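You operate a simulated robot arm through the tools that you are given. There is no shell and no other tool. Be economical: measure what you need, move in short steps, check, and stop when the job is done.

Carry out the task below with a simulated robot arm. There is one attempt and no reset: what you move stays moved.

JOB
Sweep the spilt nuts off the mat and tip them into the nut bin.
Fine: brush them into the dustpan; put brush and dustpan back; spill 20 grams at most; leave the other bins alone. Set down upright: red brush.

The check looks at the end state, three seconds after you hand in, the way a careful person would. Anything else that was tipped, shoved, dropped, spilled or broken makes it a failure.

ROBOT AND FRAMES
A 7-joint arm with a two-finger parallel gripper, fixed in place. Base frame: the origin is at the foot of the arm, x ahead of it, y to its left, z up; the work surface is at about z = 800. Lengths are in mm, angles in rad, forces in N, time in s.
With the tool pointing down near the work surface it reaches from about 280 to 720 mm from the base axis. Its first joint turns from -2.897 to 2.897 rad. Payload 3.43 kg.
The tool frame sits at the grasp point between the pads (the TCP): z along the fingers, y along the line on which they close. The tips reach 34 mm beyond it. Largest opening 128 mm; finger width 24, thickness 12; the body of the gripper, 48 by 130 mm, starts 96 mm behind the TCP.
Orientation is that of the tool frame in the base frame, as a unit quaternion [x, y, z, w]. With the fingers straight down and closing along the base's y, the tool's x points along the base's -x, its y along +y and its z along -z.

CONTROLS
- The arm moves only by the tool drive_tool. Its argument "commands" is a list of rows, each an object of numbers (a shift or turn left out is 0, a gripper value left out holds the last): "tx", "ty", "tz": the shift along the base's x, y, z in units of 500 mm (1.0 is 500 mm); "rx", "ry", "rz": the turn, a rotation vector about the base's x, y, z in units of 45 degrees (1.0 is 45 degrees); "fingers": the opening, from 0 (shut) to 1 (fully open). In form: [{"tx": .., "ty": .., "tz": .., "rx": .., "ry": .., "rz": .., "fingers": ..}, ...]. A call has 1 to 8 rows; each row is the pose to reach, as a shift and turn from the pose commanded when the call began. A call with a number of a shift or a turn outside -1 to 1 is refused whole. Rows are played at 5 a second. More than 50 mm and 0.15 rad between two rows, or a gripper value outside its range, and nothing of the call is played. A pose out of reach is approached as far as the arm can. The call stops where the force on the tool passes 40 N (or 10 N more than at its start, if that is more) or the arm is blocked; 0.2 s more then pass. Each finger travels about 108 mm/s and halts on what it meets, pressing with about 40 N; the grip force reading is that of the motor and also rises with nothing between the fingers. The clock runs only during rows and for 0.2 s after the last one: add rows that repeat a pose to give the fingers time. It gives the time, the measured TCP pose, the force on the tool (base axes), the opening and the grip force at its end, in the units of the frame above (readings bear some noise), with the torque about the TCP (base axes, N m) and any sound that the robot's microphone picked up.
- Cameras (640 x 400 px; columns grow to the right, rows downward): "scene" is fixed at [49.8, -500.2, 1544.3]; the picture's right is [0.70, -0.72, 0.00], its down [-0.44, -0.43, -0.79] and it looks along [0.57, 0.55, -0.61] (base axes); focal length 336 px, centre (320, 200). "wrist" rides on the gripper at [76, -11, -160] in the tool frame; the picture's right is [0.15, 0.99, 0.00], its down [-0.88, 0.13, -0.46] and it looks along [-0.45, 0.07, 0.89] (tool axes); focal length 234 px, centre (320, 200). There is no depth. A picture from a camera that has moved, and an enlarged one, comes with that camera's place and axes in the base frame and with its lens.
- grab_frame(camera): a new picture of that camera. The clock stands still meanwhile.
- lift_body(by): slides the trunk up (or, below 0, down) by that many mm; the arm rides with it, the base frame stays. It gives what a move gives, with no picture.
- close_up(camera, box): a new picture of the part [left, top, right, bottom] of that camera's present view, enlarged. The clock stands still meanwhile.
- job_done(): hands the job in; it is judged then, once.

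Go step by step. Nothing tells you positions but the pictures and the camera data: compare them with the known pose of the tool, close in by small moves and look again before you grip or let go. The budget is 120 turns and 84 pictures, counting those below and the enlarged ones. Unless the task says otherwise, let go and move clear before handing in, and close with one line.

The tools are called after "Emit:" as name(argument=value, ...) on one line, values as JSON. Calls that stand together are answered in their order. drive_tool: Moves the arm, as the interface text tells. Its arguments: {"type":"object","properties":{"commands":{"type":"array","items":{"type":"object","properties":{"tx":{"type":"number"},"ty":{"type":"number"},"tz":{"type":"number"},"rx":{"type":"number"},"ry":{"type":"number"},"rz":{"type":"number"},"fingers":{"type":"number"}}}}},"required":["commands"]} The other tools are called the same way: lift_body (by) slides the trunk up or down; grab_frame (camera) takes a picture; close_up (camera, box) takes an enlarged picture of a part of a camera's view; job_done () hands the job in.

At the start:

```text
time: 0.0
ee_pos: [440.7, 262.1, 1247.8]
ee_rot: [0.0, 1.0, 0.0, 0.001]
force: [-0.3, -0.3, -0.1]
ft_torque: [-0.03, 0.0, 0.01]
width: 127.9
grasp_force: 0.0
trunk travel left (down, up): [-275.0, 49.0]
```

scene: 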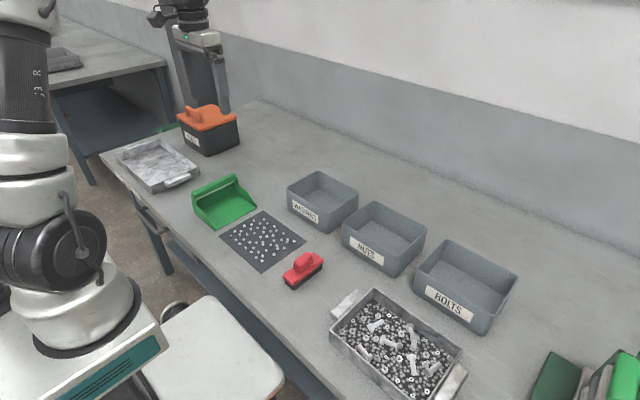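
wrist: 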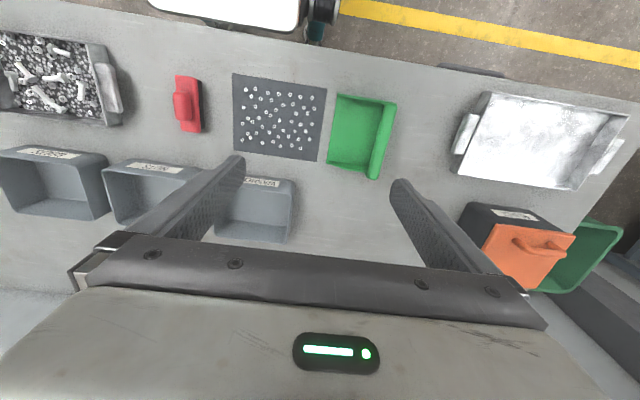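

I see the mat with nuts near (465,160), the red brush near (459,-40) and the green dustpan near (468,365). I'll take enlarged views of these and of the bins.

Emit:
close_up(camera="scene", box=[180, 160, 340, 300])

Emit:
close_up(camera="wrist", box=[160, 60, 420, 200])

Emit:
close_up(camera="scene", box=[270, 150, 530, 340])

```text
2.86 times, centred on (260, 230) of scene
camera zoom: at [49.8, -500.2, 1544.3], right [0.7, -0.72, 0.0], down [-0.44, -0.43, -0.79], along [0.57, 0.55, -0.61], focal length 960 px, centre (491, 114)
```

zoom: 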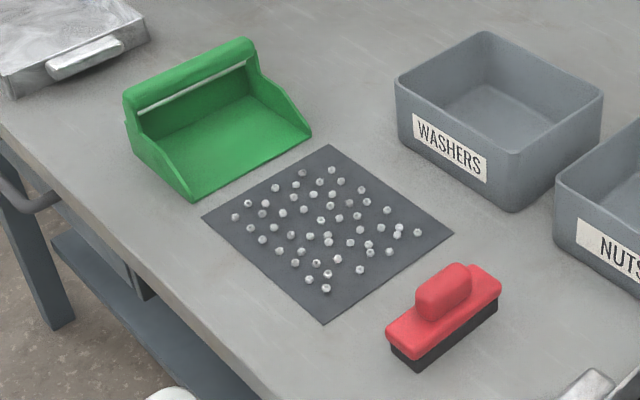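

```text
2.46 times, centred on (290, 130) of wrist
camera zoom: at [365.3, 250.6, 1407.3], right [-0.15, 0.99, 0.0], down [0.88, 0.13, 0.46], along [0.45, 0.07, -0.89], focal length 576 px, centre (394, 372)
```

zoom: 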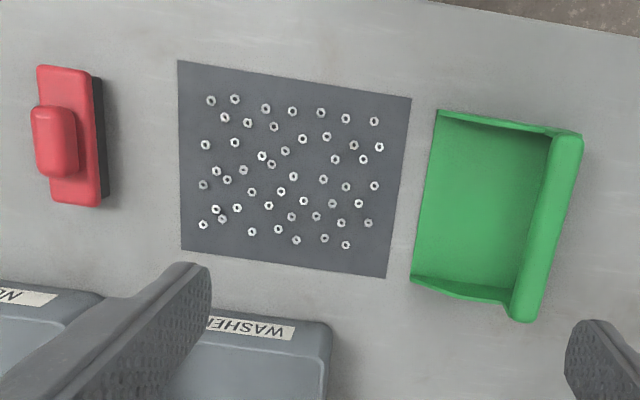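

```text
2.11 times, centred on (400, 245) of scene
camera zoom: at [49.8, -500.2, 1544.3], right [0.7, -0.72, 0.0], down [-0.44, -0.43, -0.79], along [0.57, 0.55, -0.61], focal length 707 px, centre (152, 105)
```

zoom: 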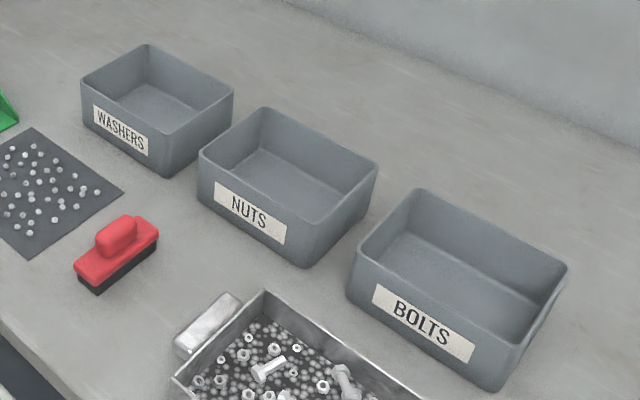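

The mat covers x 380–560, y 52–272, and the pan's mouth faces it at y≈299. I'll move the wrist camera nearer to see the pan's handle.

Emit:
drive_tool(commands=[{"tx": -0.02, "ty": 0.05, "tz": -0.07}, {"tx": -0.04, "ty": 0.1, "tz": -0.14}, {"tx": -0.06, "ty": 0.15, "tz": -0.2}, {"tx": -0.1, "ty": 0.2, "tz": -0.25}])

Emit:
grab_frame(camera="wrist")

Emit:
close_up(camera="scene", box=[180, 165, 270, 235])

```text
time: 1.0
ee_pos: [389.4, 360.8, 1123.5]
ee_rot: [-0.001, 1.0, 0.0, 0.0]
force: [-0.1, -0.7, -0.2]
ft_torque: [-0.01, 0.04, -0.03]
width: 128.0
grasp_force: 0.1
trunk travel left (down, up): [-275.0, 49.0]
```

```text
78 pictures are left
camera wrist: at [314.5, 350.4, 1283.4], right [-0.15, 0.99, 0.0], down [0.88, 0.13, 0.46], along [0.45, 0.07, -0.89], focal length 234 px, centre (320, 200)
```

wrist: 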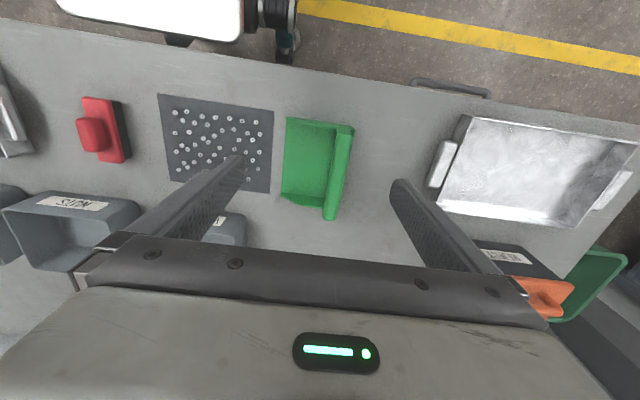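

```text
5.71 times, centred on (225, 200) of scene
camera zoom: at [49.8, -500.2, 1544.3], right [0.7, -0.72, 0.0], down [-0.44, -0.43, -0.79], along [0.57, 0.55, -0.61], focal length 1920 px, centre (863, 200)
```

zoom: 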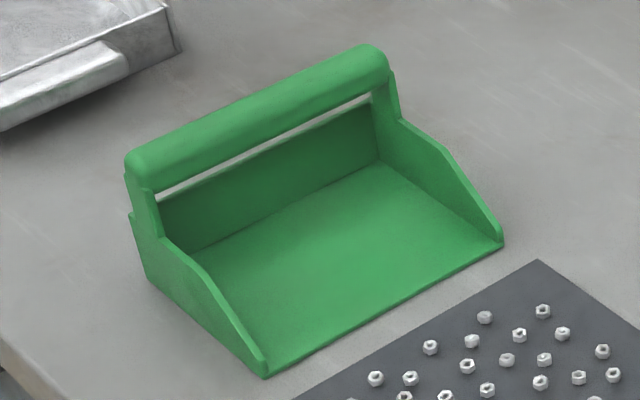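

The pan has a raised bar handle running along x, with its centre at roughly y≈403 and z≈888. Now I'll look at the brush up close.

Emit:
drive_tool(commands=[{"ty": -0.095}, {"ty": -0.19}, {"ty": -0.285}, {"ty": -0.38}, {"ty": -0.475}, {"ty": -0.57}, {"ty": -0.665, "tz": -0.05}, {"ty": -0.76, "tz": -0.08}])

Emit:
grab_frame(camera="wrist")

Emit:
close_up(camera="scene", box=[270, 240, 340, 300])

```text
refused: row 7 steps farther than a row can; nothing moved
```

```text
76 pictures are left
camera wrist: at [314.5, 350.4, 1283.4], right [-0.15, 0.99, 0.0], down [0.88, 0.13, 0.46], along [0.45, 0.07, -0.89], focal length 234 px, centre (320, 200)
```

wrist: 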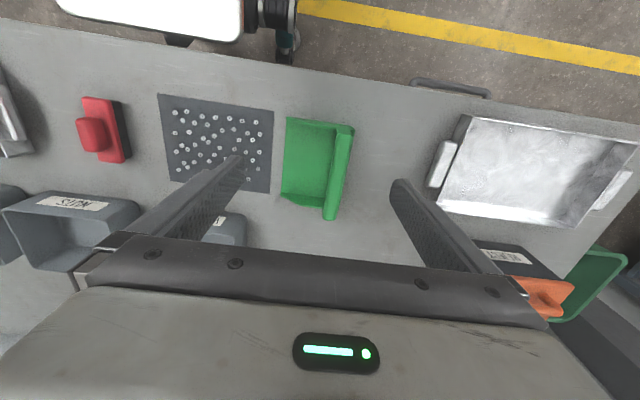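

```text
6.67 times, centred on (305, 270) of scene
camera zoom: at [49.8, -500.2, 1544.3], right [0.7, -0.72, 0.0], down [-0.44, -0.43, -0.79], along [0.57, 0.55, -0.61], focal length 2240 px, centre (420, -267)
```

zoom: 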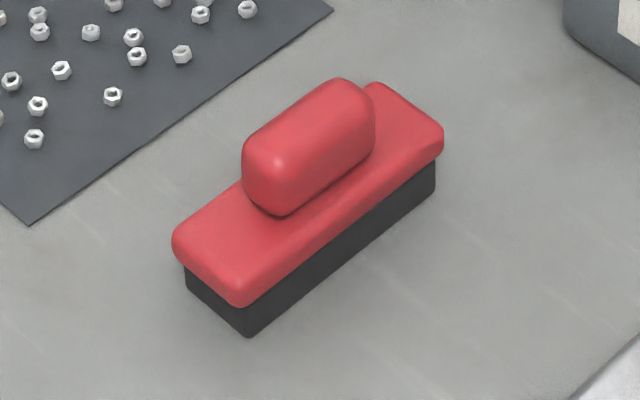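

The last move was refused because one step was too long, so I'll go on to the brush in steps under 50 mm.

Emit:
drive_tool(commands=[{"ty": -0.095, "tz": -0.02}, {"ty": -0.19, "tz": -0.04}, {"ty": -0.285, "tz": -0.06}, {"ty": -0.38, "tz": -0.08}, {"ty": -0.475, "tz": -0.1}, {"ty": -0.57, "tz": -0.12}, {"ty": -0.665, "tz": -0.14}, {"ty": -0.76, "tz": -0.16}])

Emit:
grab_frame(camera="wrist")

```text
time: 2.8
ee_pos: [390.8, -20.6, 1043.8]
ee_rot: [0.0, 1.0, -0.001, 0.0]
force: [0.4, 0.6, -0.6]
ft_torque: [0.0, 0.0, 0.01]
width: 128.4
grasp_force: 0.1
trunk travel left (down, up): [-275.0, 49.0]
```

```text
74 pictures are left
camera wrist: at [315.3, -30.8, 1202.9], right [-0.15, 0.99, 0.0], down [0.88, 0.13, 0.46], along [0.45, 0.07, -0.89], focal length 234 px, centre (320, 200)
```

wrist: 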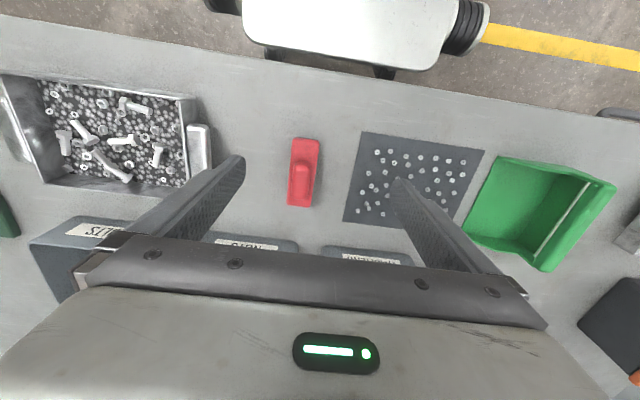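

The brush is nearly aligned with x, with its knob centred near (461,-38). I'll move above it with the fingers half open.

Emit:
drive_tool(commands=[{"tx": 0.05, "ty": -0.01, "tz": -0.07, "fingers": 0.55}, {"tx": 0.1, "ty": -0.02, "tz": -0.14}, {"tx": 0.142, "ty": -0.035, "tz": -0.21}, {"tx": 0.142, "ty": -0.035, "tz": -0.27}])

Emit:
grab_frame(camera="wrist")

Emit:
close_up(camera="scene", box=[250, 200, 350, 300])

```text
time: 3.8
ee_pos: [462.3, -33.5, 907.0]
ee_rot: [0.001, 1.0, 0.0, 0.001]
force: [0.0, 0.4, 0.0]
ft_torque: [-0.02, -0.04, 0.01]
width: 70.6
grasp_force: 0.1
trunk travel left (down, up): [-275.0, 49.0]
```

```text
73 pictures are left
camera wrist: at [386.3, -44.2, 1066.9], right [-0.15, 0.99, 0.0], down [0.88, 0.13, 0.46], along [0.45, 0.07, -0.89], focal length 234 px, centre (320, 200)
```

wrist: 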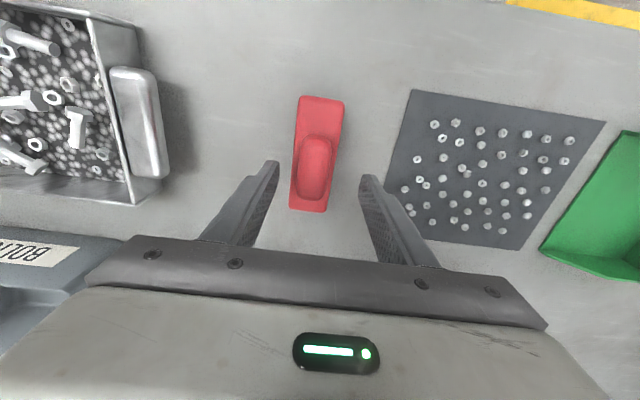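

```text
4.00 times, centred on (300, 250) of scene
camera zoom: at [49.8, -500.2, 1544.3], right [0.7, -0.72, 0.0], down [-0.44, -0.43, -0.79], along [0.57, 0.55, -0.61], focal length 1344 px, centre (400, 0)
```

zoom: 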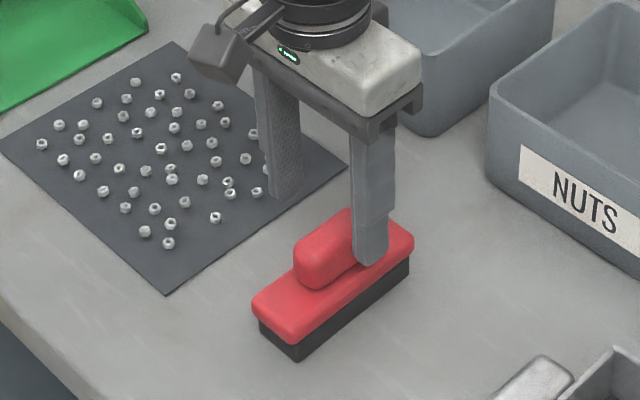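

The knob's centre is near (459,-38.5), so I'll centre on it, go down to z≈876 and close.

Emit:
drive_tool(commands=[{"tx": -0.005, "ty": -0.01, "tz": -0.03}, {"tx": -0.005, "ty": -0.01, "tz": -0.06}, {"tx": -0.005, "ty": -0.01, "tz": -0.064}])

Emit:
close_up(camera="scene", box=[270, 210, 350, 300])

```text
time: 4.6
ee_pos: [460.0, -38.3, 876.0]
ee_rot: [-0.001, 1.0, 0.0, 0.0]
force: [0.4, -0.1, -0.9]
ft_torque: [-0.01, -0.02, 0.01]
width: 70.4
grasp_force: 0.0
trunk travel left (down, up): [-275.0, 49.0]
```

```text
4.44 times, centred on (310, 255) of scene
camera zoom: at [49.8, -500.2, 1544.3], right [0.7, -0.72, 0.0], down [-0.44, -0.43, -0.79], along [0.57, 0.55, -0.61], focal length 1493 px, centre (364, -44)
```

zoom: 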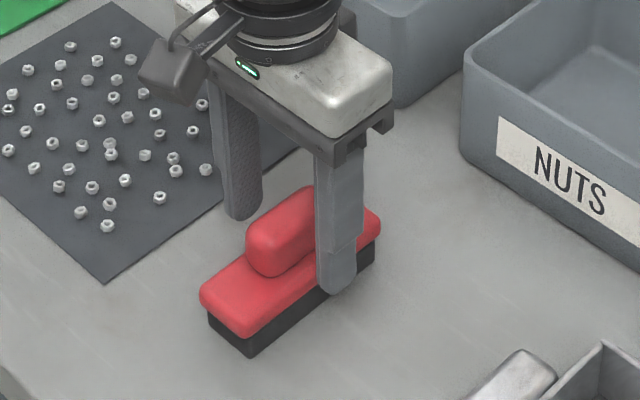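

The fingertips clear the brush base, so I'll close on the knob.

Emit:
drive_tool(commands=[{"fingers": 0.3}, {"fingers": 0.1}, {"fingers": 0.1}, {"fingers": 0.1}])

Emit:
close_up(camera="scene", box=[270, 210, 350, 300])

Emit:
close_up(camera="wrist", box=[220, 60, 420, 260])

```text
time: 5.6
ee_pos: [458.6, -38.5, 876.2]
ee_rot: [-0.001, 1.0, 0.0, 0.0]
force: [0.3, 0.3, -0.4]
ft_torque: [-0.01, -0.05, 0.02]
width: 27.4
grasp_force: 39.7
trunk travel left (down, up): [-275.0, 49.0]
```

```text
4.44 times, centred on (310, 255) of scene
camera zoom: at [49.8, -500.2, 1544.3], right [0.7, -0.72, 0.0], down [-0.44, -0.43, -0.79], along [0.57, 0.55, -0.61], focal length 1493 px, centre (364, -44)
```

zoom: 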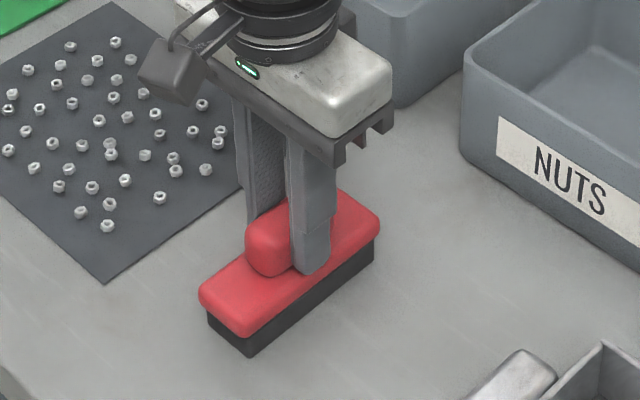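

```text
2.00 times, centred on (320, 160) of wrist
camera zoom: at [383.5, -50.2, 1035.8], right [-0.15, 0.99, 0.0], down [0.88, 0.13, 0.46], along [0.45, 0.07, -0.89], focal length 468 px, centre (320, 280)
```

zoom: 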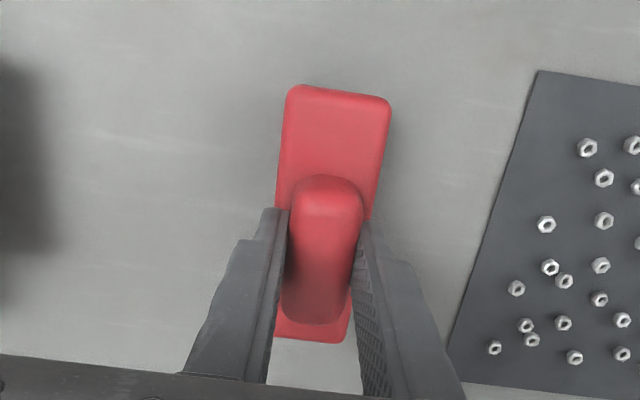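

The grip is firm at 27 mm wide. I'll raise the brush slightly, slide it to the mat's edge, and check the clearance.

Emit:
drive_tool(commands=[{"tx": 0.003, "tz": 0.03}, {"tx": 0.003, "ty": 0.05, "tz": 0.03}, {"tx": 0.003, "ty": 0.1, "tz": 0.03}, {"tx": 0.003, "ty": 0.14, "tz": 0.03}, {"tx": 0.003, "ty": 0.14, "tz": 0.008}])

Emit:
close_up(camera="scene", box=[200, 180, 330, 280])

Emit:
grab_frame(camera="wrist")

```text
time: 6.8
ee_pos: [461.1, 30.1, 879.9]
ee_rot: [0.0, 1.0, 0.0, 0.0]
force: [0.5, 0.9, -0.9]
ft_torque: [0.01, 0.06, 0.0]
width: 26.9
grasp_force: 39.8
trunk travel left (down, up): [-275.0, 49.0]
```

```text
4.00 times, centred on (265, 230) of scene
camera zoom: at [49.8, -500.2, 1544.3], right [0.7, -0.72, 0.0], down [-0.44, -0.43, -0.79], along [0.57, 0.55, -0.61], focal length 1344 px, centre (540, 80)
```

zoom: 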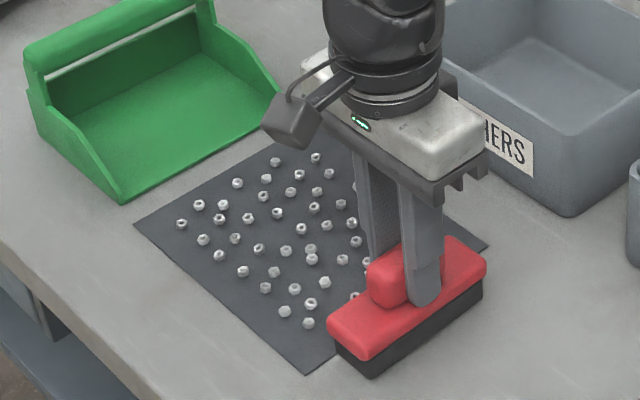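

```text
67 pictures are left
camera wrist: at [385.2, 19.3, 1040.2], right [-0.15, 0.99, 0.0], down [0.88, 0.13, 0.46], along [0.45, 0.07, -0.89], focal length 234 px, centre (320, 200)
```

wrist: 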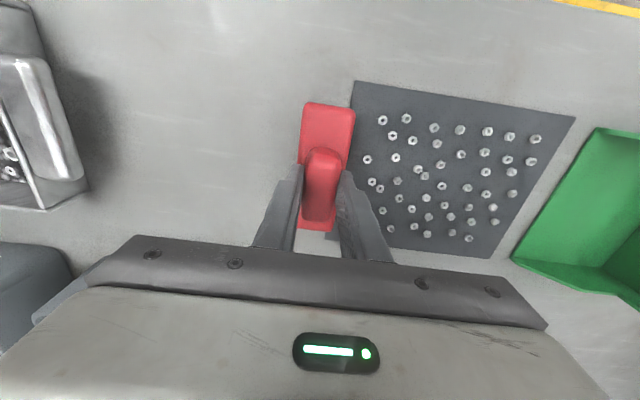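

The nuts span x 404–531 and the brush covers about 120 mm, so I'll make the first pass centred on x≈485, up to just short of the pan.

Emit:
drive_tool(commands=[{"tx": 0.048, "tz": 0.0}, {"tx": 0.048, "ty": 0.04, "tz": -0.003}, {"tx": 0.048, "ty": 0.09, "tz": -0.003}, {"tx": 0.048, "ty": 0.14, "tz": -0.003}, {"tx": 0.048, "ty": 0.19, "tz": -0.003}, {"tx": 0.048, "ty": 0.24, "tz": -0.003}, {"tx": 0.048, "ty": 0.29, "tz": -0.003}, {"tx": 0.048, "ty": 0.34, "tz": -0.003}])

Emit:
grab_frame(camera="wrist")

Emit:
close_up(camera="scene", box=[180, 160, 320, 280])

```text
time: 8.6
ee_pos: [484.0, 198.7, 879.1]
ee_rot: [0.001, 1.0, 0.0, 0.0]
force: [0.1, 0.1, -1.5]
ft_torque: [0.0, 0.0, -0.04]
width: 27.4
grasp_force: 39.3
trunk travel left (down, up): [-275.0, 49.0]
```

```text
66 pictures are left
camera wrist: at [409.9, 187.6, 1039.2], right [-0.15, 0.99, 0.0], down [0.88, 0.13, 0.46], along [0.45, 0.07, -0.89], focal length 234 px, centre (320, 200)
```

wrist: 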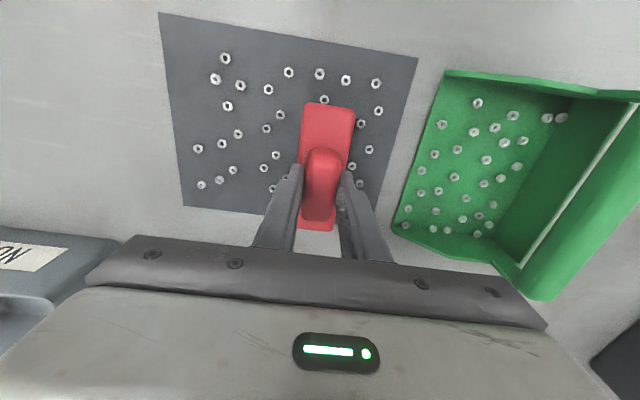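

```text
3.33 times, centred on (250, 220) of scene
camera zoom: at [49.8, -500.2, 1544.3], right [0.7, -0.72, 0.0], down [-0.44, -0.43, -0.79], along [0.57, 0.55, -0.61], focal length 1120 px, centre (553, 133)
```

zoom: 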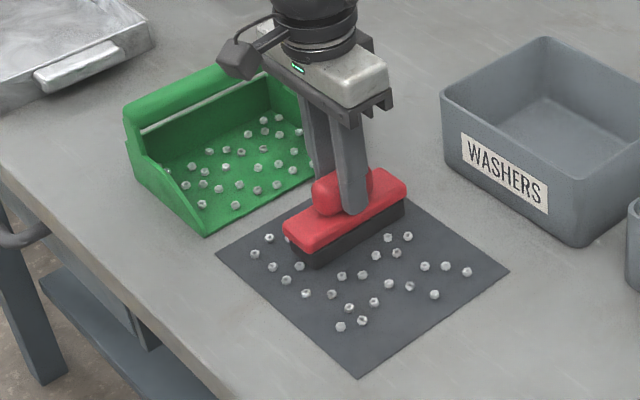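

Most of the nuts in front slid into the pan, though some passed under the brush. I'll push gently on to the pan's lip.

Emit:
drive_tool(commands=[{"ty": 0.03}, {"ty": 0.06}, {"ty": 0.09}, {"ty": 0.12}, {"ty": 0.15, "tz": 0.003}, {"ty": 0.175, "tz": 0.006}])

Emit:
grab_frame(camera="wrist")

Emit:
close_up(camera="scene", box=[180, 160, 320, 280])

```text
time: 10.0
ee_pos: [484.7, 285.5, 881.7]
ee_rot: [0.0, 1.0, 0.001, 0.001]
force: [0.3, -0.4, -0.6]
ft_torque: [-0.01, -0.01, 0.0]
width: 27.2
grasp_force: 40.1
trunk travel left (down, up): [-275.0, 49.0]
```

```text
64 pictures are left
camera wrist: at [409.4, 274.7, 1040.7], right [-0.15, 0.99, 0.0], down [0.88, 0.13, 0.46], along [0.45, 0.07, -0.89], focal length 234 px, centre (320, 200)
```

wrist: 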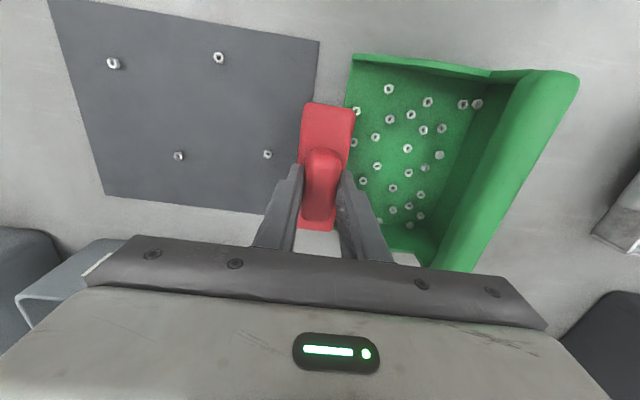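

```text
3.33 times, centred on (250, 220) of scene
camera zoom: at [49.8, -500.2, 1544.3], right [0.7, -0.72, 0.0], down [-0.44, -0.43, -0.79], along [0.57, 0.55, -0.61], focal length 1120 px, centre (553, 133)
```

zoom: 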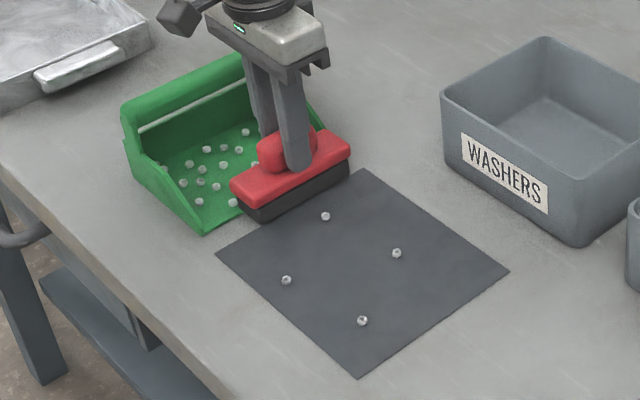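

Only four nuts remain visible on the mat. I'll push a little further into the pan, then lift off and look.

Emit:
drive_tool(commands=[{"ty": 0.02, "tz": 0.0}, {"ty": 0.04, "tz": 0.0}, {"ty": 0.06, "tz": 0.0}, {"ty": 0.06, "tz": 0.06}, {"ty": 0.04, "tz": 0.14}, {"ty": -0.04, "tz": 0.18}, {"ty": -0.13, "tz": 0.18}])

Emit:
grab_frame(camera="wrist")

Emit:
close_up(camera="scene", box=[180, 160, 320, 280])

```text
time: 11.6
ee_pos: [484.4, 220.6, 970.9]
ee_rot: [0.0, 1.0, 0.0, 0.0]
force: [0.0, 0.2, -1.6]
ft_torque: [-0.04, -0.02, 0.01]
width: 27.5
grasp_force: 39.7
trunk travel left (down, up): [-275.0, 49.0]
```

```text
62 pictures are left
camera wrist: at [409.4, 210.6, 1130.6], right [-0.15, 0.99, 0.0], down [0.88, 0.13, 0.46], along [0.45, 0.07, -0.89], focal length 234 px, centre (320, 200)
```

wrist: 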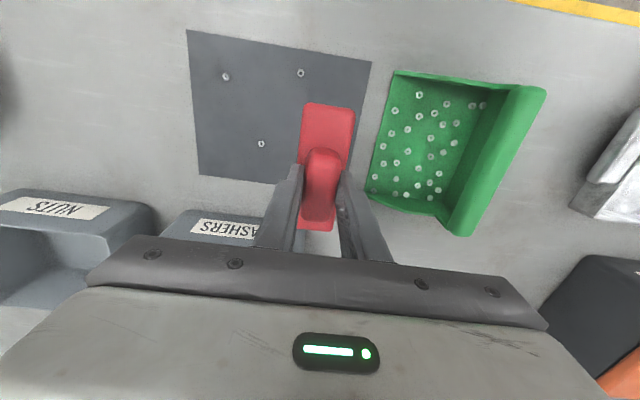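

```text
3.33 times, centred on (250, 220) of scene
camera zoom: at [49.8, -500.2, 1544.3], right [0.7, -0.72, 0.0], down [-0.44, -0.43, -0.79], along [0.57, 0.55, -0.61], focal length 1120 px, centre (553, 133)
```

zoom: 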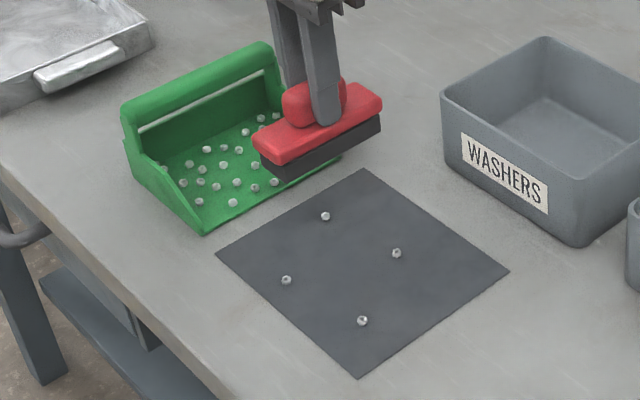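

Four nuts are left, around (422,95), (405,186), (499,142) and (489,239). I'll go back and make a second, slightly lower pass centred on x≈458.

Emit:
drive_tool(commands=[{"tx": -0.02, "ty": -0.08, "tz": 0.0}, {"tx": -0.04, "ty": -0.17, "tz": 0.0}, {"tx": -0.054, "ty": -0.26, "tz": 0.0}, {"tx": -0.054, "ty": -0.35, "tz": 0.0}, {"tx": -0.054, "ty": -0.355, "tz": -0.09}, {"tx": -0.054, "ty": -0.355, "tz": -0.16}, {"tx": -0.054, "ty": -0.355, "tz": -0.186}])

```text
time: 13.2
ee_pos: [458.7, 44.3, 880.6]
ee_rot: [-0.001, 1.0, 0.0, 0.0]
force: [-1.0, 0.3, -1.2]
ft_torque: [-0.01, 0.01, -0.02]
width: 27.3
grasp_force: 40.0
trunk travel left (down, up): [-275.0, 49.0]
```

The brush is down behind the remaining nuts, so I'll sweep slowly at about 878.

Emit:
drive_tool(commands=[{"ty": 0.0, "tz": -0.005}, {"ty": 0.05, "tz": -0.005}, {"ty": 0.1, "tz": -0.005}, {"ty": 0.15, "tz": -0.005}, {"ty": 0.2, "tz": -0.005}, {"ty": 0.25, "tz": -0.005}, {"ty": 0.3, "tz": -0.005}, {"ty": 0.35, "tz": -0.005}])

Emit:
grab_frame(camera="wrist")

```text
time: 15.0
ee_pos: [456.8, 218.7, 876.2]
ee_rot: [0.0, 1.0, 0.0, 0.0]
force: [0.0, 0.0, 3.7]
ft_torque: [-0.02, -0.14, 0.03]
width: 27.3
grasp_force: 39.3
trunk travel left (down, up): [-275.0, 49.0]
```

```text
60 pictures are left
camera wrist: at [381.9, 207.9, 1035.7], right [-0.15, 0.99, 0.0], down [0.88, 0.13, 0.46], along [0.45, 0.07, -0.89], focal length 234 px, centre (320, 200)
```

wrist: 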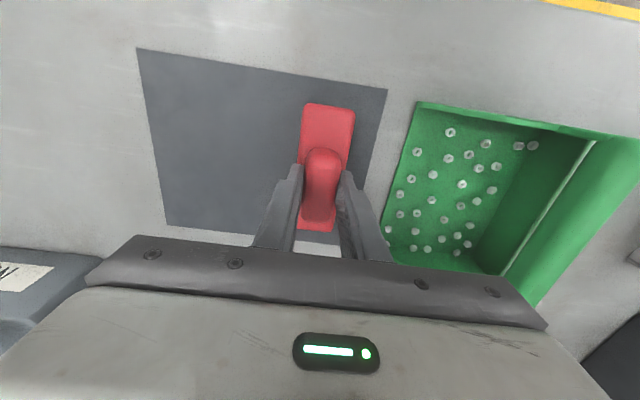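

The mat behind the brush is clean. I'll carry the sweep into the pan, rising slightly over the lip, and then lift off.

Emit:
drive_tool(commands=[{"ty": 0.05, "tz": 0.003}, {"ty": 0.1, "tz": 0.005}, {"ty": 0.14, "tz": 0.01}, {"ty": 0.18, "tz": 0.012}, {"ty": 0.2, "tz": 0.012}, {"ty": 0.2, "tz": 0.09}, {"ty": 0.17, "tz": 0.18}, {"ty": 0.08, "tz": 0.2}])

Emit:
grab_frame(camera="wrist")

Emit:
close_up(camera="scene", box=[180, 160, 320, 280])

```text
time: 16.8
ee_pos: [457.6, 259.6, 975.5]
ee_rot: [-0.002, 1.0, 0.0, 0.0]
force: [-0.2, 0.5, -1.2]
ft_torque: [-0.02, -0.01, 0.04]
width: 27.2
grasp_force: 39.8
trunk travel left (down, up): [-275.0, 49.0]
```

```text
59 pictures are left
camera wrist: at [383.4, 248.2, 1136.1], right [-0.15, 0.99, 0.0], down [0.88, 0.13, 0.46], along [0.45, 0.07, -0.89], focal length 234 px, centre (320, 200)
```

wrist: 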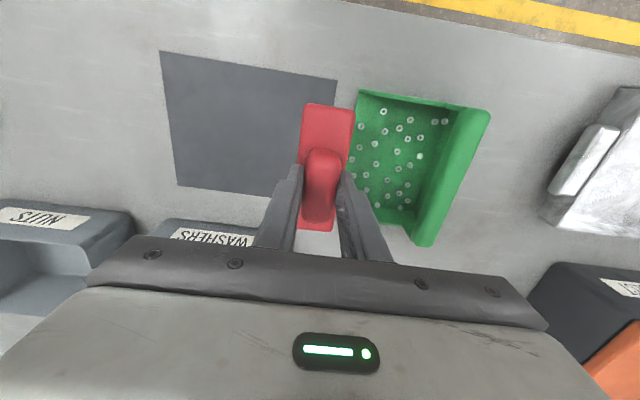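

```text
3.33 times, centred on (250, 220) of scene
camera zoom: at [49.8, -500.2, 1544.3], right [0.7, -0.72, 0.0], down [-0.44, -0.43, -0.79], along [0.57, 0.55, -0.61], focal length 1120 px, centre (553, 133)
```

zoom: 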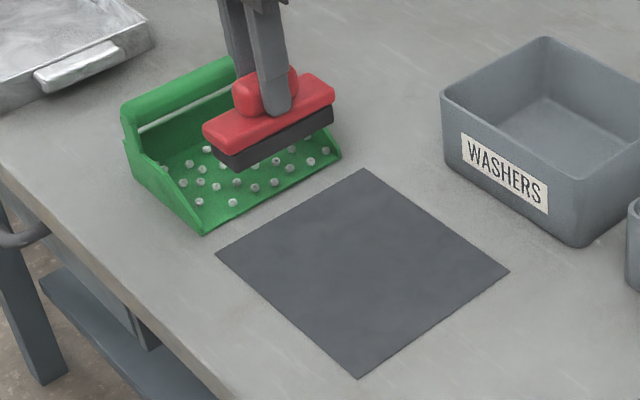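

The mat is clear. Next I'll return the brush to its original spot at (459,-38.5).

Emit:
drive_tool(commands=[{"ty": -0.095}, {"ty": -0.19}, {"ty": -0.285}, {"ty": -0.38}, {"ty": -0.475}, {"ty": -0.565}, {"tx": 0.002, "ty": -0.596, "tz": -0.05}, {"tx": 0.002, "ty": -0.596, "tz": -0.14}])

```text
time: 18.6
ee_pos: [458.6, -39.4, 907.7]
ee_rot: [0.0, 1.0, 0.0, 0.0]
force: [0.3, -0.8, -1.4]
ft_torque: [0.01, -0.01, 0.02]
width: 27.2
grasp_force: 40.5
trunk travel left (down, up): [-275.0, 49.0]
```

I'm over the spot, so I'll lower the brush until it touches.

Emit:
drive_tool(commands=[{"tz": -0.03}, {"tz": -0.055}, {"tz": -0.06}, {"tz": -0.063}, {"tz": -0.063}])

Emit:
close_up(camera="scene", box=[270, 210, 350, 300])

```text
time: 19.8
ee_pos: [459.0, -39.4, 876.0]
ee_rot: [0.0, 1.0, 0.001, 0.001]
force: [-2.8, -0.8, 16.1]
ft_torque: [-0.02, 0.6, 0.02]
width: 27.0
grasp_force: 39.7
trunk travel left (down, up): [-275.0, 49.0]
```

```text
4.44 times, centred on (310, 255) of scene
camera zoom: at [49.8, -500.2, 1544.3], right [0.7, -0.72, 0.0], down [-0.44, -0.43, -0.79], along [0.57, 0.55, -0.61], focal length 1493 px, centre (364, -44)
```

zoom: 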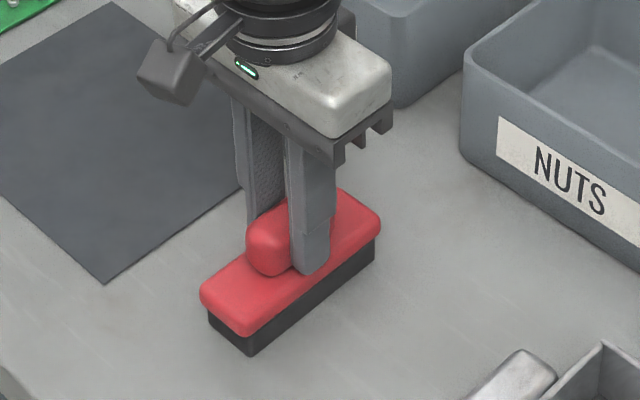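

It is seated in its original place. I'll release it and rise.

Emit:
drive_tool(commands=[{"tz": 0.001, "fingers": 0.4}, {"tz": 0.001, "fingers": 0.55}, {"tz": 0.001, "fingers": 0.55}, {"tz": 0.06}, {"tz": 0.15}, {"tz": 0.24}, {"tz": 0.33}, {"tz": 0.4}])

Emit:
grab_frame(camera="scene")

Emit:
grab_frame(camera="wrist")

```text
time: 21.6
ee_pos: [460.7, -38.8, 1077.0]
ee_rot: [0.0, 1.0, 0.0, -0.001]
force: [0.1, 0.1, 0.6]
ft_torque: [0.01, -0.02, 0.02]
width: 70.7
grasp_force: 0.0
trunk travel left (down, up): [-275.0, 49.0]
```

```text
56 pictures are left
```

scene: 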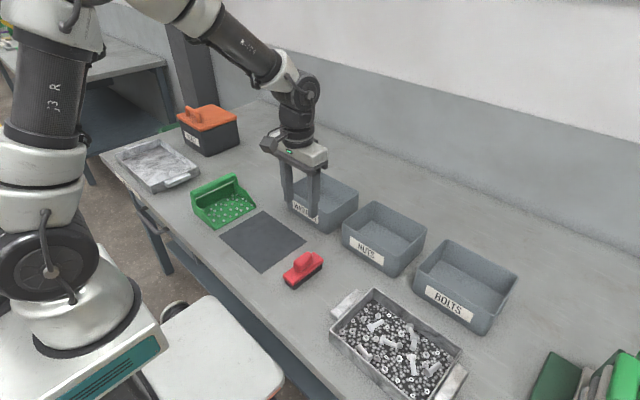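

```text
55 pictures are left
camera wrist: at [385.0, -49.7, 1234.9], right [-0.15, 0.99, 0.0], down [0.88, 0.13, 0.46], along [0.45, 0.07, -0.89], focal length 234 px, centre (320, 200)
```

wrist: 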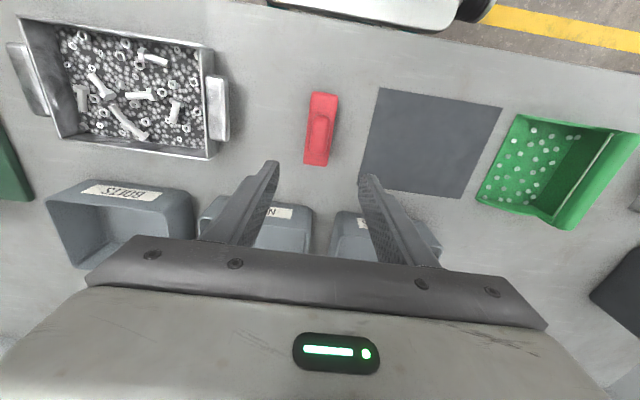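

The brush is back upright. Before taking the pan, I'll rehearse the tipping pose over the nut bin with an empty gripper, starting with a 90° yaw in two halves.

Emit:
drive_tool(commands=[{"tx": 0.03, "ty": -0.01, "tz": 0.02, "rz": -0.167}, {"tx": 0.06, "ty": -0.03, "tz": 0.02, "rz": -0.333}, {"tx": 0.1, "ty": -0.05, "tz": 0.02, "rz": -0.5}, {"tx": 0.14, "ty": -0.07, "tz": 0.02, "rz": -0.667}, {"tx": 0.18, "ty": -0.09, "tz": 0.02, "rz": -0.833}, {"tx": 0.22, "ty": -0.11, "tz": 0.02, "rz": -1.0}])

Emit:
drive_tool(commands=[{"tx": 0.03, "ty": -0.01, "rz": -0.167}, {"tx": 0.06, "ty": -0.03, "rz": -0.333}, {"tx": 0.1, "ty": -0.05, "rz": -0.5}, {"tx": 0.14, "ty": -0.06, "rz": -0.667}, {"tx": 0.18, "ty": -0.06, "rz": -0.833}, {"tx": 0.24, "ty": -0.06, "rz": -1.0}, {"tx": 0.28, "ty": -0.06, "rz": -1.0}])

```text
time: 23.0
ee_pos: [568.7, -94.6, 1083.2]
ee_rot: [0.383, 0.924, 0.0, 0.0]
force: [0.0, 0.6, -0.2]
ft_torque: [0.0, -0.02, 0.04]
width: 70.4
grasp_force: 0.1
trunk travel left (down, up): [-275.0, 49.0]
```

```text
time: 24.6
ee_pos: [707.1, -125.9, 1084.2]
ee_rot: [0.708, 0.706, -0.001, 0.0]
force: [-0.3, 0.2, -0.7]
ft_torque: [-0.01, 0.04, -0.01]
width: 70.3
grasp_force: 0.2
trunk travel left (down, up): [-275.0, 49.0]
```

The level pose at x≈707 is reachable. Now I'll try tilting there, with the body leaning back toward the robot.

Emit:
drive_tool(commands=[{"tx": 0.05, "ry": -0.1}, {"tx": 0.1, "ry": -0.25}, {"tx": 0.1, "ry": -0.4}, {"tx": 0.08, "ry": -0.55}, {"tx": 0.06, "ry": -0.7}, {"tx": 0.03, "ry": -0.85}, {"tx": 0.02, "ry": -1.0}])

Emit:
drive_tool(commands=[{"ry": -0.15}, {"ry": -0.3}, {"ry": -0.45}, {"ry": -0.55}])

Emit:
grab_frame(camera="scene")

Emit:
grab_frame(camera="wrist")

```text
time: 26.2
ee_pos: [885.2, -164.6, 1111.5]
ee_rot: [0.653, 0.654, 0.27, 0.27]
force: [-0.5, 0.2, 0.4]
ft_torque: [-0.01, 0.01, -0.04]
width: 70.6
grasp_force: 0.1
out of reach, approached as far as the arm can: row 3, 4, 5, 6, 7
trunk travel left (down, up): [-275.0, 49.0]
```

```text
time: 27.2
ee_pos: [943.2, -179.7, 1107.5]
ee_rot: [0.58, 0.58, 0.404, 0.405]
force: [-0.4, 0.6, 0.1]
ft_torque: [0.0, -0.03, 0.0]
width: 70.4
grasp_force: 0.0
out of reach, approached as far as the arm can: row 1, 2, 3, 4
trunk travel left (down, up): [-275.0, 49.0]
```

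```text
54 pictures are left
```

scene: 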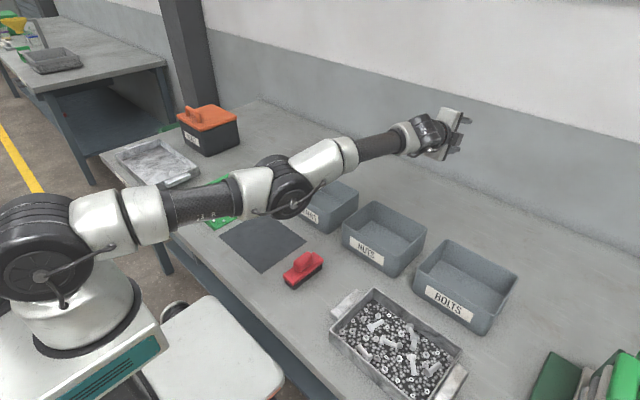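

```text
53 pictures are left
camera wrist: at [790.4, -103.6, 1152.3], right [0.34, 0.15, 0.93], down [-0.38, -0.88, 0.28], along [0.86, -0.45, -0.24], focal length 234 px, centre (320, 200)
```

wrist: 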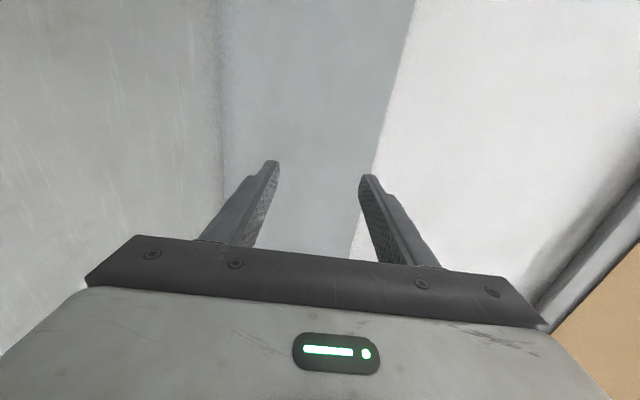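

That lean hits a wrist limit: the arm straightened out to keep the orientation. I'll undo the tilt and then try a sideways lean instead.

Emit:
drive_tool(commands=[{"ry": 0.15}, {"ry": 0.3}, {"ry": 0.45}, {"ry": 0.6}, {"ry": 0.75}, {"ry": 0.9}, {"ry": 1.0}])

```text
time: 28.8
ee_pos: [812.1, -144.1, 1091.7]
ee_rot: [0.691, 0.691, 0.151, 0.152]
force: [0.1, -1.2, 0.3]
ft_torque: [0.01, -0.08, -0.01]
width: 70.3
grasp_force: 0.1
out of reach, approached as far as the arm can: row 1, 2, 3, 4, 5, 6, 7
trunk travel left (down, up): [-275.0, 49.0]
```

I'll finish levelling the tool and pull back.

Emit:
drive_tool(commands=[{"ry": 0.15}, {"ry": 0.3}, {"ry": 0.45}, {"ry": 0.55}, {"ry": 0.55, "tx": -0.08}, {"ry": 0.55, "tx": -0.16}])

```text
time: 30.2
ee_pos: [705.9, -139.9, 1084.9]
ee_rot: [0.707, 0.707, -0.001, -0.001]
force: [-0.2, -0.1, 0.6]
ft_torque: [0.01, 0.01, -0.03]
width: 70.6
grasp_force: 0.1
out of reach, approached as far as the arm can: row 1, 2, 3, 4, 5, 6
trunk travel left (down, up): [-275.0, 49.0]
```

The stops were at arm extension (radius 720), not at a joint limit. I'll repeat the lean starting nearer in, with x growing only as the tilt grows.

Emit:
drive_tool(commands=[{"tx": -0.06, "ty": 0.01}, {"tx": -0.12, "ty": 0.03}, {"tx": -0.12, "ty": 0.03, "ry": -0.15}, {"tx": -0.12, "ty": 0.03, "ry": -0.3}, {"tx": -0.12, "ty": 0.03, "ry": -0.45}, {"tx": -0.1, "ty": 0.03, "ry": -0.6}, {"tx": -0.06, "ty": 0.03, "ry": -0.75}, {"tx": -0.02, "ty": 0.03, "ry": -0.9}])

```text
time: 32.0
ee_pos: [867.0, -170.3, 1114.9]
ee_rot: [0.663, 0.665, 0.244, 0.243]
force: [-0.5, 0.2, 0.4]
ft_torque: [0.03, 0.01, 0.01]
width: 70.1
grasp_force: 0.0
out of reach, approached as far as the arm can: row 1, 2, 3, 4, 5, 6, 7, 8
trunk travel left (down, up): [-275.0, 49.0]
```

The solver seems stuck with the elbow straight. I'll level the tool and command a large move inward.

Emit:
drive_tool(commands=[{"tx": -0.09, "ry": 0.15}, {"tx": -0.18, "ry": 0.3}, {"tx": -0.27, "ry": 0.45}, {"tx": -0.36, "ry": 0.6}, {"tx": -0.45, "ry": 0.75}, {"tx": -0.54, "ry": 0.9}, {"tx": -0.54, "ry": 0.9}])

Emit:
grab_frame(camera="scene")

```text
time: 33.6
ee_pos: [680.9, -188.9, 1138.0]
ee_rot: [0.707, 0.707, -0.001, -0.001]
force: [-0.1, -0.4, -0.3]
ft_torque: [0.0, -0.01, 0.0]
width: 70.0
grasp_force: 0.0
out of reach, approached as far as the arm can: row 1, 2, 3, 4, 5, 6, 7
trunk travel left (down, up): [-275.0, 49.0]
```

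```text
52 pictures are left
```

scene: 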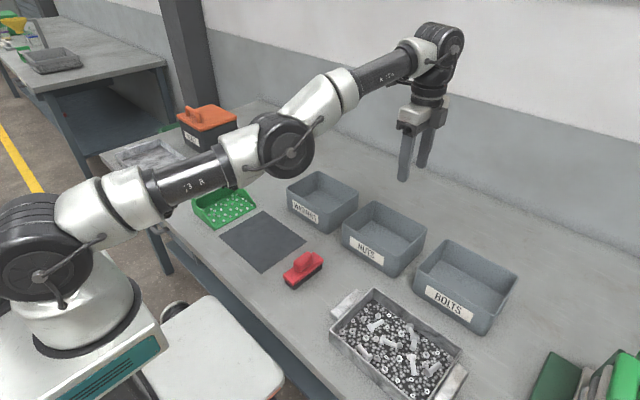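

I'll hold for a few rows to see whether the solver makes progress from here.

Emit:
drive_tool(commands=[{"tx": 0.0}, {"tx": 0.0}, {"tx": 0.0}])

```text
time: 34.4
ee_pos: [680.7, -189.9, 1137.9]
ee_rot: [0.707, 0.707, 0.0, -0.001]
force: [-0.9, 0.8, -0.2]
ft_torque: [0.0, 0.0, 0.0]
width: 70.5
grasp_force: 0.1
trunk travel left (down, up): [-275.0, 49.0]
```

The commanded pose has reset to the actual one. I'll try small inward steps.

Emit:
drive_tool(commands=[{"tx": -0.01}, {"tx": -0.02}, {"tx": -0.04}, {"tx": -0.06}, {"tx": -0.08}, {"tx": -0.1}])

```text
time: 35.8
ee_pos: [674.6, -202.1, 1148.4]
ee_rot: [0.707, 0.707, -0.001, 0.0]
force: [0.6, -0.2, 0.2]
ft_torque: [-0.02, -0.03, -0.01]
width: 70.4
grasp_force: 0.1
out of reach, approached as far as the arm can: row 1, 2, 3, 4, 5, 6
trunk travel left (down, up): [-275.0, 49.0]
```

The elbow seems to be pinned on the wrong side of straight. I'll reach outward past the limit and pull back, so the solver can re-bend it.

Emit:
drive_tool(commands=[{"tx": 0.08, "tz": 0.03}, {"tx": 0.16, "tz": 0.06}, {"tx": 0.24, "tz": 0.09}, {"tx": 0.16, "tz": 0.06}, {"tx": 0.08, "tz": 0.03}, {"tx": 0.0}, {"tx": -0.08}, {"tx": -0.16}])

```text
time: 37.6
ee_pos: [592.8, -200.9, 1150.0]
ee_rot: [0.707, 0.707, -0.001, 0.001]
force: [-0.8, 1.1, 0.0]
ft_torque: [0.02, 0.0, -0.02]
width: 70.4
grasp_force: 0.2
out of reach, approached as far as the arm can: row 1, 2, 3, 4, 5
trunk travel left (down, up): [-275.0, 49.0]
```

That freed it, and I'm now at x≈593 with the elbow bent. I'll retry the lean while keeping well inside the reach.

Emit:
drive_tool(commands=[{"tx": 0.0, "ty": 0.07, "tz": -0.05}, {"tx": 0.02, "ty": 0.14, "tz": -0.1, "ry": -0.1}, {"tx": 0.04, "ty": 0.15, "tz": -0.12, "ry": -0.25}, {"tx": 0.06, "ty": 0.15, "tz": -0.12, "ry": -0.4}, {"tx": 0.08, "ty": 0.15, "tz": -0.12, "ry": -0.55}, {"tx": 0.12, "ty": 0.15, "tz": -0.12, "ry": -0.7}, {"tx": 0.16, "ty": 0.15, "tz": -0.12, "ry": -0.85}, {"tx": 0.2, "ty": 0.15, "tz": -0.12, "ry": -1.0}])

```text
time: 39.4
ee_pos: [692.7, -128.7, 1087.6]
ee_rot: [0.653, 0.653, 0.27, 0.272]
force: [0.0, -0.2, -0.2]
ft_torque: [-0.04, 0.01, -0.04]
width: 70.5
grasp_force: 0.1
trunk travel left (down, up): [-275.0, 49.0]
```

A 45° lean at x=693 works. I'll continue to about 80° and look at the bin from here.

Emit:
drive_tool(commands=[{"tx": 0.02, "ry": -0.15, "tz": -0.02}, {"tx": 0.04, "ry": -0.3, "tz": -0.04}, {"tx": 0.05, "ry": -0.45, "tz": -0.06}, {"tx": 0.05, "ry": -0.6, "tz": -0.06}, {"tx": 0.05, "ry": -0.75, "tz": -0.06}])

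Emit:
grab_frame(camera="scene")

```text
time: 40.6
ee_pos: [718.7, -127.6, 1060.0]
ee_rot: [0.546, 0.545, 0.45, 0.449]
force: [0.7, 0.2, 0.2]
ft_torque: [0.0, 0.03, -0.03]
width: 70.5
grasp_force: 0.1
trunk travel left (down, up): [-275.0, 49.0]
```

```text
51 pictures are left
```

scene: 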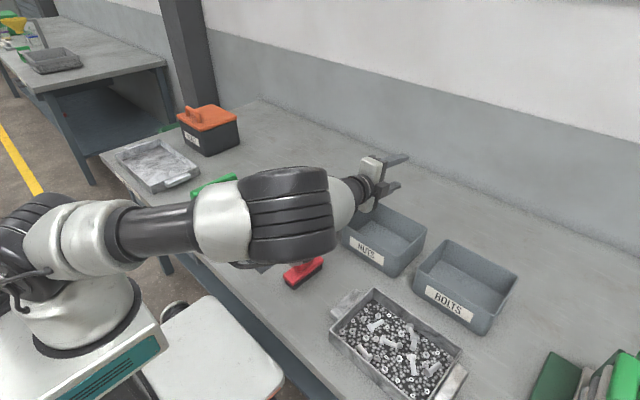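

The full lean works. I'll plan to grip the bar leaning 20° over the mouth, so the pan can be level with its lip already over the bin. First I'll retrace.

Emit:
drive_tool(commands=[{"ry": 0.15, "tz": 0.02}, {"ry": 0.3, "tx": -0.02, "tz": 0.04}, {"ry": 0.45, "tx": -0.05, "tz": 0.06}, {"ry": 0.6, "tx": -0.08, "tz": 0.06}, {"ry": 0.75, "tx": -0.12, "tz": 0.06}, {"ry": 0.9, "tx": -0.16, "tz": 0.06}, {"ry": 1.0, "tx": -0.19, "tz": 0.06}])

Emit:
drive_tool(commands=[{"ry": 0.15, "tx": -0.03, "ty": 0.03}, {"ry": 0.3, "tx": -0.06, "ty": 0.08}, {"ry": 0.45, "tx": -0.1, "ty": 0.14}, {"ry": 0.6, "tx": -0.14, "ty": 0.21}, {"ry": 0.75, "tx": -0.17, "ty": 0.29}, {"ry": 0.75, "tx": -0.19, "ty": 0.37}, {"ry": 0.75, "tx": -0.21, "ty": 0.46}])

```text
time: 42.2
ee_pos: [625.2, -125.5, 1090.2]
ee_rot: [0.677, 0.677, 0.205, 0.204]
force: [-0.5, 0.5, 0.6]
ft_torque: [0.0, 0.03, -0.01]
width: 70.4
grasp_force: 0.0
trunk travel left (down, up): [-275.0, 49.0]
```

```text
time: 43.8
ee_pos: [518.5, 104.0, 1088.4]
ee_rot: [0.707, 0.707, 0.0, -0.001]
force: [-0.9, -1.1, 0.5]
ft_torque: [0.02, 0.04, 0.01]
width: 70.3
grasp_force: 0.0
trunk travel left (down, up): [-275.0, 49.0]
```

Level again. I'll yaw back by 90° while moving over to the pan.

Emit:
drive_tool(commands=[{"rz": 0.16, "ty": 0.05}, {"rz": 0.32, "ty": 0.1}, {"rz": 0.48, "ty": 0.15}, {"rz": 0.64, "ty": 0.2}, {"rz": 0.8, "ty": 0.25}, {"rz": 0.9, "ty": 0.3}, {"rz": 1.0, "ty": 0.35}])

Emit:
drive_tool(commands=[{"rz": 0.16, "ty": 0.03, "tx": -0.02}, {"rz": 0.32, "ty": 0.06, "tx": -0.04}, {"rz": 0.48, "ty": 0.09, "tx": -0.06}, {"rz": 0.64, "ty": 0.12, "tx": -0.08}, {"rz": 0.8, "ty": 0.14, "tx": -0.1}, {"rz": 0.9, "ty": 0.15, "tx": -0.1}, {"rz": 1.0, "ty": 0.15, "tx": -0.1, "tz": -0.06}])

Emit:
grab_frame(camera="wrist")

Emit:
close_up(camera="scene", box=[180, 165, 270, 235])

```text
time: 45.4
ee_pos: [520.2, 278.0, 1087.6]
ee_rot: [0.381, 0.925, 0.0, 0.0]
force: [-0.2, -1.1, 0.4]
ft_torque: [-0.01, 0.02, -0.02]
width: 70.6
grasp_force: 0.1
trunk travel left (down, up): [-275.0, 49.0]
```

```text
time: 47.0
ee_pos: [468.3, 352.7, 1059.9]
ee_rot: [-0.001, 1.0, 0.0, 0.0]
force: [-0.1, -0.4, 0.7]
ft_torque: [0.02, -0.01, 0.01]
width: 70.6
grasp_force: 0.1
trunk travel left (down, up): [-275.0, 49.0]
```

```text
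50 pictures are left
camera wrist: at [392.7, 342.0, 1219.1], right [-0.15, 0.99, 0.0], down [0.88, 0.13, 0.46], along [0.45, 0.07, -0.89], focal length 234 px, centre (320, 200)
```

wrist: 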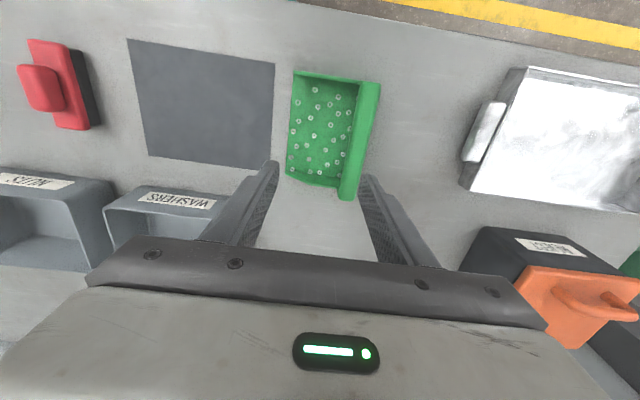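

```text
5.71 times, centred on (225, 200) of scene
camera zoom: at [49.8, -500.2, 1544.3], right [0.7, -0.72, 0.0], down [-0.44, -0.43, -0.79], along [0.57, 0.55, -0.61], focal length 1920 px, centre (863, 200)
```

zoom: 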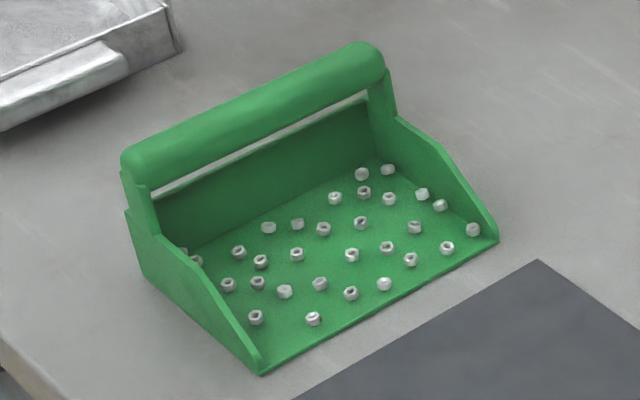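

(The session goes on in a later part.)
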